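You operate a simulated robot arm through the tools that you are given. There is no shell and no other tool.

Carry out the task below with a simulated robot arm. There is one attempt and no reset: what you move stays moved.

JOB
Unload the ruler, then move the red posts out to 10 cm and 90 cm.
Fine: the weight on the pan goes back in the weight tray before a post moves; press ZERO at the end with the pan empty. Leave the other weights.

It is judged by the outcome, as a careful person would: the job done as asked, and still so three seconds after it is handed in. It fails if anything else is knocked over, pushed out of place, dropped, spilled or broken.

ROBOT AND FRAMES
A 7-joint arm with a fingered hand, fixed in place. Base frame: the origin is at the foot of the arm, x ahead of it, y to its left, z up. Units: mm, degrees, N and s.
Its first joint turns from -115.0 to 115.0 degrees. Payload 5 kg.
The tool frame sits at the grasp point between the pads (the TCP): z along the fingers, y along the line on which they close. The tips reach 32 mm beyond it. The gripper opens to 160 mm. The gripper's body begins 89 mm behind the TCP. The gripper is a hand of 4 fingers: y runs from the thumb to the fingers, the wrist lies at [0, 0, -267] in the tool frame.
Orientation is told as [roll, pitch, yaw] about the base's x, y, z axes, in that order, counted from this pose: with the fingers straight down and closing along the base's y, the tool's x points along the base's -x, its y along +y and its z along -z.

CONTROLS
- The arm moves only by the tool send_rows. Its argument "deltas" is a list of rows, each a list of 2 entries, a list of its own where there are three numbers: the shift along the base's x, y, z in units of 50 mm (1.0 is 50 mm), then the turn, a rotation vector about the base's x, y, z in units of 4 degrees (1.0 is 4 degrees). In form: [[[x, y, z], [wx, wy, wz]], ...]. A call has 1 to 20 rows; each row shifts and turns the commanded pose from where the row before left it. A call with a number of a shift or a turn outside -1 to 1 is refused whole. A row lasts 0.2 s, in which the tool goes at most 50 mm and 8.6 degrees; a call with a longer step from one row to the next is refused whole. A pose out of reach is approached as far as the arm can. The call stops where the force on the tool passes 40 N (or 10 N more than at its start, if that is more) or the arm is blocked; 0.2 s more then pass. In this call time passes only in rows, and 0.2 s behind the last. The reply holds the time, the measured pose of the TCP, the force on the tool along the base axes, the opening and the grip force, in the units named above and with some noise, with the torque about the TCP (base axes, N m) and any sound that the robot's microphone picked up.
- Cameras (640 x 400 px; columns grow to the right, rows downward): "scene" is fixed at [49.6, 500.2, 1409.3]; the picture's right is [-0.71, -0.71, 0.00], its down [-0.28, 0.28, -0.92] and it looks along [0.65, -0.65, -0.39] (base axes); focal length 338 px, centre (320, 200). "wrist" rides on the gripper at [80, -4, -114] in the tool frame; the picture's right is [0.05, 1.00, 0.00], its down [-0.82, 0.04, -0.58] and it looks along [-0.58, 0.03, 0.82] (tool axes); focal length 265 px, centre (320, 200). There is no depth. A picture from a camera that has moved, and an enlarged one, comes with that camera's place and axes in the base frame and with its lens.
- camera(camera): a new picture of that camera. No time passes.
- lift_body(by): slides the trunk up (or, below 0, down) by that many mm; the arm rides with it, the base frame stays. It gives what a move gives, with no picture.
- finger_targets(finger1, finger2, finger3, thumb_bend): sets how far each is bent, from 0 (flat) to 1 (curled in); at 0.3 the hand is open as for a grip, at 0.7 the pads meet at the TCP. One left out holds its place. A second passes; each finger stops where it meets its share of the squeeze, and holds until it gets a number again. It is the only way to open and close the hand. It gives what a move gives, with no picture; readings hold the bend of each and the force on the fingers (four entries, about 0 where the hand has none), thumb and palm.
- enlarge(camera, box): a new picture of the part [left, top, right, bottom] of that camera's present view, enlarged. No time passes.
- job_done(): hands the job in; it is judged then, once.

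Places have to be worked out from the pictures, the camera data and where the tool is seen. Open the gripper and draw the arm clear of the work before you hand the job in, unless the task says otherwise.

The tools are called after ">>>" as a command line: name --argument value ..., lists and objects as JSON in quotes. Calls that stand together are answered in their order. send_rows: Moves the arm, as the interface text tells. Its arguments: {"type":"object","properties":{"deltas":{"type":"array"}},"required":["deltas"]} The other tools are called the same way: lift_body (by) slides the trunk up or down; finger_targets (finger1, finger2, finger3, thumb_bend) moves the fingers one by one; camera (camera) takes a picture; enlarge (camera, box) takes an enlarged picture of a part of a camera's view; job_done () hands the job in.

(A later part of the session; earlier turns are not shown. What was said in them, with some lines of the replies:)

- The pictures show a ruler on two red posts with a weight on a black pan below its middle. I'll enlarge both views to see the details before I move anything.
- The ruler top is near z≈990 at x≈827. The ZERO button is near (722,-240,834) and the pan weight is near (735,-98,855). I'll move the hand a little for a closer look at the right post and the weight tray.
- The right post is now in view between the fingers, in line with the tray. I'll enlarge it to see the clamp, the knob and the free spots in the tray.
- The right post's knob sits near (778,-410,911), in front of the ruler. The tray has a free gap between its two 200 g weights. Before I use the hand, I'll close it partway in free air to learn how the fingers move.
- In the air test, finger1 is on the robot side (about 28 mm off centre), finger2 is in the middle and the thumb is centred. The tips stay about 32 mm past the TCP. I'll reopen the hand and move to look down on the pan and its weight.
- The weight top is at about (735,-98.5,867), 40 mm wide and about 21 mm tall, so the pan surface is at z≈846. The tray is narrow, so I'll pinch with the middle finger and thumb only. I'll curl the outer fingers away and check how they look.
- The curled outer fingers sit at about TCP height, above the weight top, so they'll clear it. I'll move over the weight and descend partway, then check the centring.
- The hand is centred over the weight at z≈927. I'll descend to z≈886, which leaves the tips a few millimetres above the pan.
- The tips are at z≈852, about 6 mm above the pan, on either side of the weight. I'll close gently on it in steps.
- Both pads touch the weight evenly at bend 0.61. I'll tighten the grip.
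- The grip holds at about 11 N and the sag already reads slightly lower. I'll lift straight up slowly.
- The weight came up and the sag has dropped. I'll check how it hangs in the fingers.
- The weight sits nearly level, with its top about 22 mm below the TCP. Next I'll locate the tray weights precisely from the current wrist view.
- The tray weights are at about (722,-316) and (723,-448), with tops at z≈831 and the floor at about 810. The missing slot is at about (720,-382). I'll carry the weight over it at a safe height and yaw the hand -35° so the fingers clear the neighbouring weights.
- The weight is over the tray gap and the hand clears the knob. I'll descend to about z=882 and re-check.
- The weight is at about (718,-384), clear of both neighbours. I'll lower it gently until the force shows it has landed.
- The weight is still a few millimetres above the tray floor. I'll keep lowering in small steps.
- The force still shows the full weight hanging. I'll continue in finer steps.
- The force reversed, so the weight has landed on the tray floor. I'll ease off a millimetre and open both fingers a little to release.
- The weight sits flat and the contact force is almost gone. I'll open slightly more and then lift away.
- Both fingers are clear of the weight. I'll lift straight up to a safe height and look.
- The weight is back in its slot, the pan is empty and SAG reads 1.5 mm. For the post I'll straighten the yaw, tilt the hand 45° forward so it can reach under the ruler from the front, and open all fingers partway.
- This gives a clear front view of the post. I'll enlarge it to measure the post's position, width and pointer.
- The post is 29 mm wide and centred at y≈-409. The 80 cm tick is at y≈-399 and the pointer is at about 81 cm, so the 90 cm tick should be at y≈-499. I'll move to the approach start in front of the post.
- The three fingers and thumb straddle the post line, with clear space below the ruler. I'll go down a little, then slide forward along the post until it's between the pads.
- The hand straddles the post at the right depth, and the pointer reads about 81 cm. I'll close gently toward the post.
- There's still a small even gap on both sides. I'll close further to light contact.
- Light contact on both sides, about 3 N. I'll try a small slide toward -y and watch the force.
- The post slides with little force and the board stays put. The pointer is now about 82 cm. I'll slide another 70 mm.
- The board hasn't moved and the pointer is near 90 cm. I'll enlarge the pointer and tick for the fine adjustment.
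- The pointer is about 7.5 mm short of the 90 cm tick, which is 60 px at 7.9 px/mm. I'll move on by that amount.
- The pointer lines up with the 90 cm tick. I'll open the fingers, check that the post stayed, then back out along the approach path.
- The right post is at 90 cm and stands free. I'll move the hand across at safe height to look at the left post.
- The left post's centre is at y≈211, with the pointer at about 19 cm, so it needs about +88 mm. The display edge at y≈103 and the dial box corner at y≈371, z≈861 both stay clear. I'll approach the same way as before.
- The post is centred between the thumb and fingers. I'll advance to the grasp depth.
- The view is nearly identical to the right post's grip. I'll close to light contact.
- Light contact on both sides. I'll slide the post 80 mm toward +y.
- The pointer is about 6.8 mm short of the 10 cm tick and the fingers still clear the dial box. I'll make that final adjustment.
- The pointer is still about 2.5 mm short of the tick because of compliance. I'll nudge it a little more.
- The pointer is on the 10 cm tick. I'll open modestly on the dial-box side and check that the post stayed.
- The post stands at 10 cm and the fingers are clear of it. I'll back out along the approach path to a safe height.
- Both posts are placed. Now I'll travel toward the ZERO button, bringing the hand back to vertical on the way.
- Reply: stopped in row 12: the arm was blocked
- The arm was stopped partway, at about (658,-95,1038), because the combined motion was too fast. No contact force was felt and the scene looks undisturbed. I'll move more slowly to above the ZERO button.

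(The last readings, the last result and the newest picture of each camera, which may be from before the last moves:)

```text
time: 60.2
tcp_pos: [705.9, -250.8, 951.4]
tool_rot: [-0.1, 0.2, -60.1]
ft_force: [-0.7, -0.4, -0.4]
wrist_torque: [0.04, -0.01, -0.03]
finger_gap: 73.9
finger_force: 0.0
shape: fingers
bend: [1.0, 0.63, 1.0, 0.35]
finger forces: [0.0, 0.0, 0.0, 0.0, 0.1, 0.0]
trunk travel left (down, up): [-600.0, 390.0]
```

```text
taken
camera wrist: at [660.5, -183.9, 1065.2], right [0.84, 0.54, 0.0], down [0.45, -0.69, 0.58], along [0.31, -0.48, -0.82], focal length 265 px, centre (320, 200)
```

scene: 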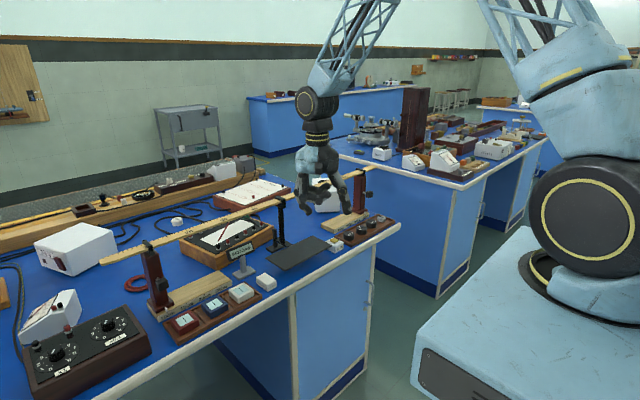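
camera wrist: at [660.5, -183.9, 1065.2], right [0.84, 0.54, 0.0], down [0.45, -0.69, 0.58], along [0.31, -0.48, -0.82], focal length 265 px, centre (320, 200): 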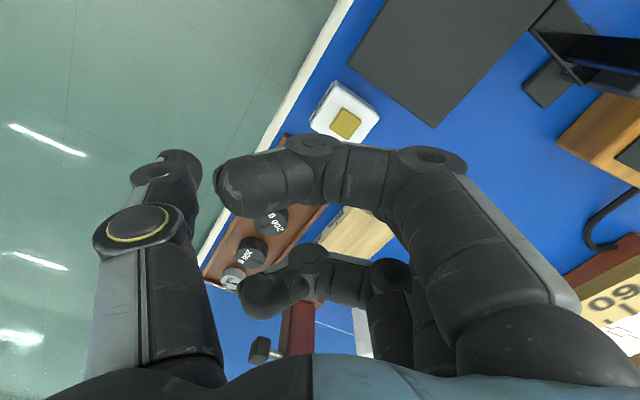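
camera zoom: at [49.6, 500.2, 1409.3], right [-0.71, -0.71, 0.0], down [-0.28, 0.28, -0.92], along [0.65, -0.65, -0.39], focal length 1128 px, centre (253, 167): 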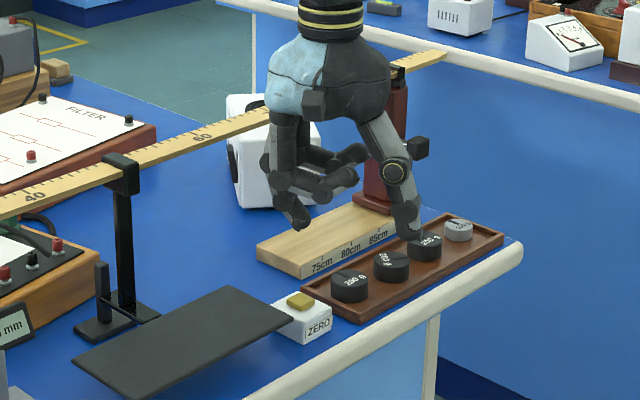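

The finger2 tip is at about (727,-240,917), almost over the button at (722,-240,834). I'll shift slightly, lower to about 12 mm above it and check.

>>> send_rows --deltas '[[[-0.09, 0, -0.3], [0, 0, 0]], [[0, 0, -0.4], [0, 0, 0]], [[0, 0, -0.4], [0, 0, 0]], [[0, 0, -0.3], [0, 0, 0]]]'

>>> enlarge --camera "scene" --box '[310, 190, 390, 250]'

>>> camera --camera "wrist"

```text
time: 61.2
tcp_pos: [700.5, -250.3, 882.6]
tool_rot: [0.0, 0.1, -60.1]
ft_force: [-0.4, 0.0, -0.6]
wrist_torque: [-0.01, 0.0, -0.01]
finger_gap: 73.8
finger_force: 0.0
shape: fingers
bend: [1.0, 0.63, 1.0, 0.35]
finger forces: [0.0, 0.0, 0.0, 0.0, 0.0, 0.0]
trunk travel left (down, up): [-600.0, 390.0]
```

```text
6.67 times, centred on (350, 220) of scene
camera zoom: at [49.6, 500.2, 1409.3], right [-0.71, -0.71, 0.0], down [-0.28, 0.28, -0.92], along [0.65, -0.65, -0.39], focal length 2255 px, centre (120, 67)
```

zoom: 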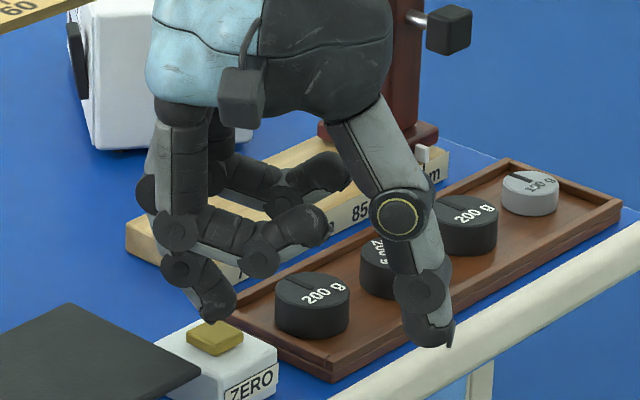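

```text
taken
camera wrist: at [655.9, -181.9, 995.6], right [0.84, 0.54, 0.0], down [0.44, -0.69, 0.58], along [0.31, -0.48, -0.82], focal length 265 px, centre (320, 200)
```

wrist: 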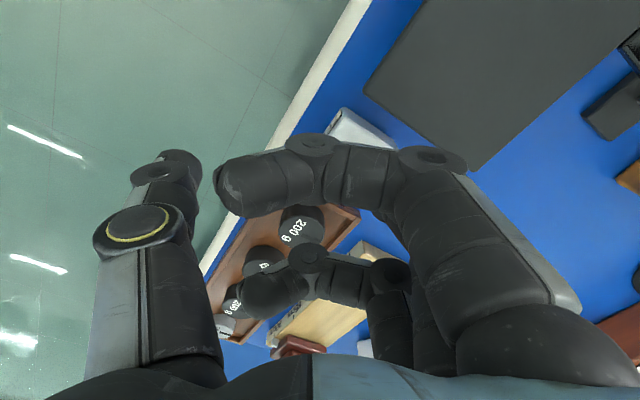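

The tip is about 12 mm above the button and roughly 4 mm short in x. I'll correct that and lower in small steps until I feel the press.

>>> send_rows --deltas '[[[0.08, -0.02, 0], [0, 0, 0]], [[0, 0, -0.1], [0, 0, 0]], [[0, 0, -0.08], [0, 0, 0]]]'

>>> enlarge --camera "scene" --box '[310, 190, 390, 250]'

```text
time: 62.0
tcp_pos: [705.5, -249.5, 874.2]
tool_rot: [-0.1, 0.1, -60.0]
ft_force: [-0.4, 0.6, 0.6]
wrist_torque: [0.01, 0.02, 0.01]
finger_gap: 73.9
finger_force: 0.4
shape: fingers
bend: [1.0, 0.63, 1.0, 0.35]
finger forces: [0.1, 0.3, 0.0, 0.0, 0.0, 0.0]
trunk travel left (down, up): [-600.0, 390.0]
```

```text
6.67 times, centred on (350, 220) of scene
camera zoom: at [49.6, 500.2, 1409.3], right [-0.71, -0.71, 0.0], down [-0.28, 0.28, -0.92], along [0.65, -0.65, -0.39], focal length 2255 px, centre (120, 67)
```

zoom: 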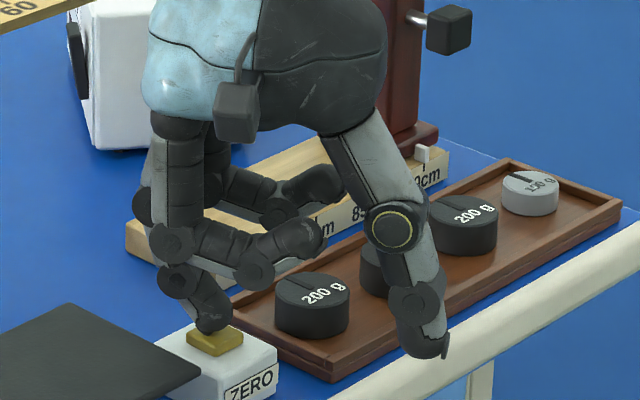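

The fingertip just touches the button. I'll press down in small steps.

>>> send_rows --deltas '[[[0, 0, -0.04], [0, 0, 0]], [[0, 0, -0.02], [0, 0, 0]]]'

>>> enlarge --camera "scene" --box '[220, 190, 360, 290]'

```text
time: 62.6
tcp_pos: [705.2, -249.9, 870.8]
tool_rot: [0.0, -0.1, -60.0]
ft_force: [1.7, -0.2, 1.8]
wrist_torque: [0.01, -0.03, 0.0]
finger_gap: 73.7
finger_force: 0.6
shape: fingers
bend: [1.0, 0.63, 1.0, 0.35]
finger forces: [0.0, 1.5, 0.0, 0.0, 0.1, 0.0]
trunk travel left (down, up): [-600.0, 390.0]
heard: click
```

```text
4.00 times, centred on (290, 240) of scene
camera zoom: at [49.6, 500.2, 1409.3], right [-0.71, -0.71, 0.0], down [-0.28, 0.28, -0.92], along [0.65, -0.65, -0.39], focal length 1353 px, centre (440, 40)
```

zoom: 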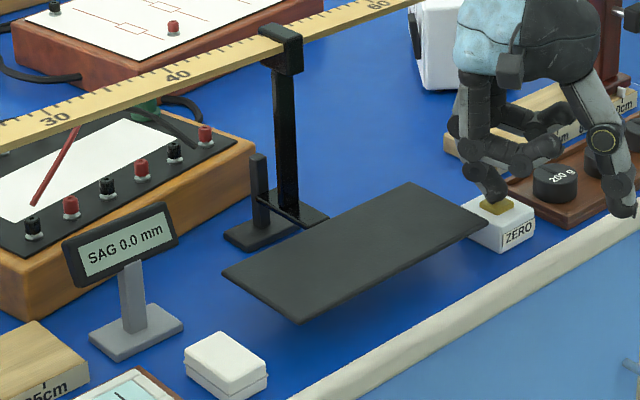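

A click was heard and the display now reads SAG 0.0 mm. I'll lift straight up, draw the hand back from the bench and then open it.

>>> send_rows --deltas '[[[0, 0, 0.1], [0, 0, 0]], [[0, 0, 0.3], [0, 0, 0]], [[0, 0, 0.6], [0, 0, 0]], [[0, 0, 0.8], [0, 0, 0]], [[-0.3, 0, 0.8], [0, 0, 0]], [[-0.6, 0, 0.6], [0, 0, 0]], [[-0.7, 0, 0.5], [0, 0, 0]], [[-0.7, 0, 0.3], [0, 0, 0]]]'

>>> finger_targets --finger1 0.3 --finger2 0.3 --finger3 0.3 --thumb_bend 0.3

>>> camera --camera "scene"

>>> enlarge --camera "scene" --box '[225, 150, 415, 290]'

>>> enlarge --camera "scene" --box '[0, 190, 260, 400]'

>>> enlarge --camera "scene" --box '[325, 160, 405, 250]'

```text
time: 64.4
tcp_pos: [587.5, -251.1, 1070.6]
tool_rot: [0.0, 0.0, -60.0]
ft_force: [0.4, 0.1, -0.1]
wrist_torque: [-0.01, -0.02, 0.01]
finger_gap: 73.9
finger_force: 0.1
shape: fingers
bend: [1.0, 0.63, 1.0, 0.35]
finger forces: [0.0, 0.1, 0.0, 0.0, 0.0, 0.0]
trunk travel left (down, up): [-600.0, 390.0]
```

```text
time: 65.4
tcp_pos: [589.7, -251.5, 1069.7]
tool_rot: [0.0, 0.1, -60.0]
ft_force: [0.8, 0.1, 0.0]
wrist_torque: [0.04, -0.05, -0.01]
finger_gap: 170.1
finger_force: 0.1
shape: fingers
bend: [0.3, 0.3, 0.3, 0.3]
finger forces: [0.0, 0.1, 0.1, 0.1, 0.0, 0.0]
trunk travel left (down, up): [-600.0, 390.0]
```

```text
taken
```

scene: 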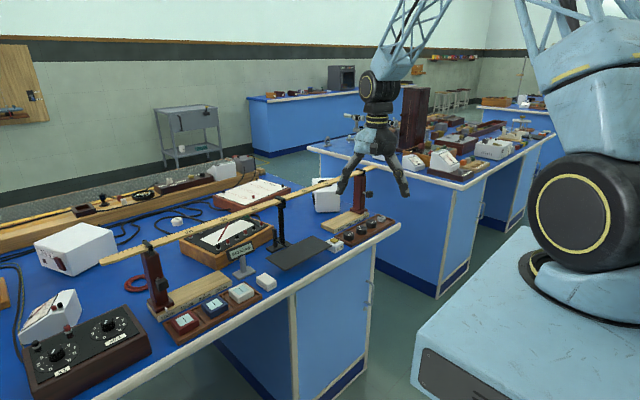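

```text
2.86 times, centred on (320, 220) of scene
camera zoom: at [49.6, 500.2, 1409.3], right [-0.71, -0.71, 0.0], down [-0.28, 0.28, -0.92], along [0.65, -0.65, -0.39], focal length 966 px, centre (320, 143)
```

zoom: 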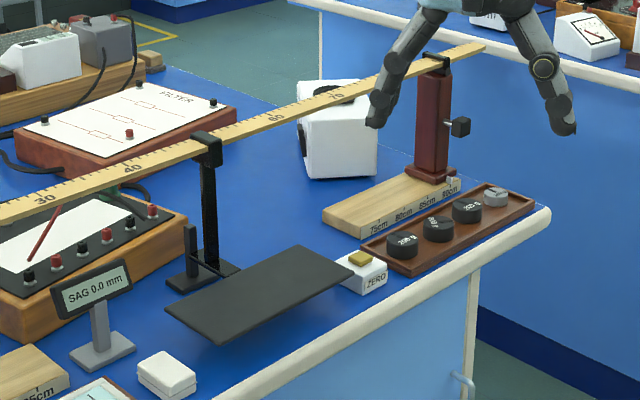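

```text
1.90 times, centred on (130, 295) of scene
camera zoom: at [49.6, 500.2, 1409.3], right [-0.71, -0.71, 0.0], down [-0.28, 0.28, -0.92], along [0.65, -0.65, -0.39], focal length 644 px, centre (682, 19)
```

zoom: 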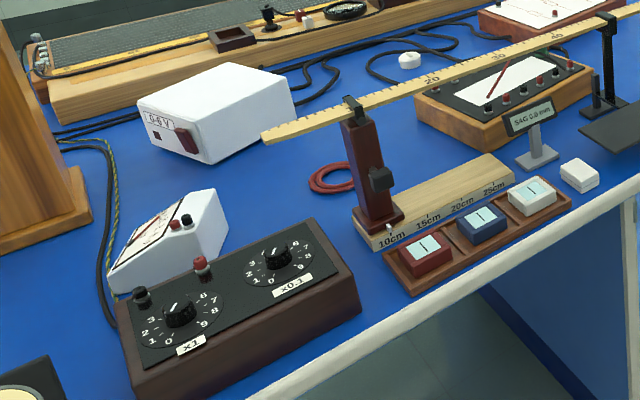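

```text
4.44 times, centred on (365, 205) of scene
camera zoom: at [49.6, 500.2, 1409.3], right [-0.71, -0.71, 0.0], down [-0.28, 0.28, -0.92], along [0.65, -0.65, -0.39], focal length 1504 px, centre (120, 178)
```

zoom: 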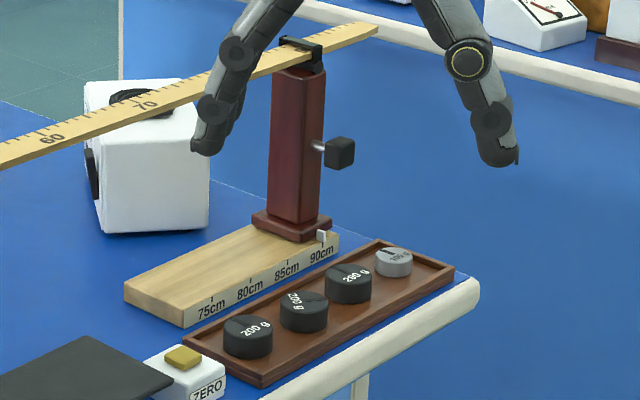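

Everything checks out. The weight is in the tray, the posts are at 10 and 90 cm, the pan is empty, SAG reads 0.0 mm and nothing else has moved. The open hand is back near its starting place, clear of the work, so I'm handing in.

>>> job_done

```text
The job is handed in.
```

The job is done and handed in:

- **Weight:** the 200 g weight from the pan is back in its empty slot in the weight tray. It went back before either post moved, and the other weights are as they were.
- **Posts:** the pointers line up with the 10 cm and 90 cm ticks, and both posts stayed put after I let go.
- **ZERO:** I pressed it last, with the pan empty. It clicked and the display changed from SAG 1.5 mm to 0.0 mm.

On the way to the ZERO button the arm was stopped once partway through a move. It registered no contact force, and the pictures afterwards showed nothing else moved. The hand was open and clear of the bench when I handed in.
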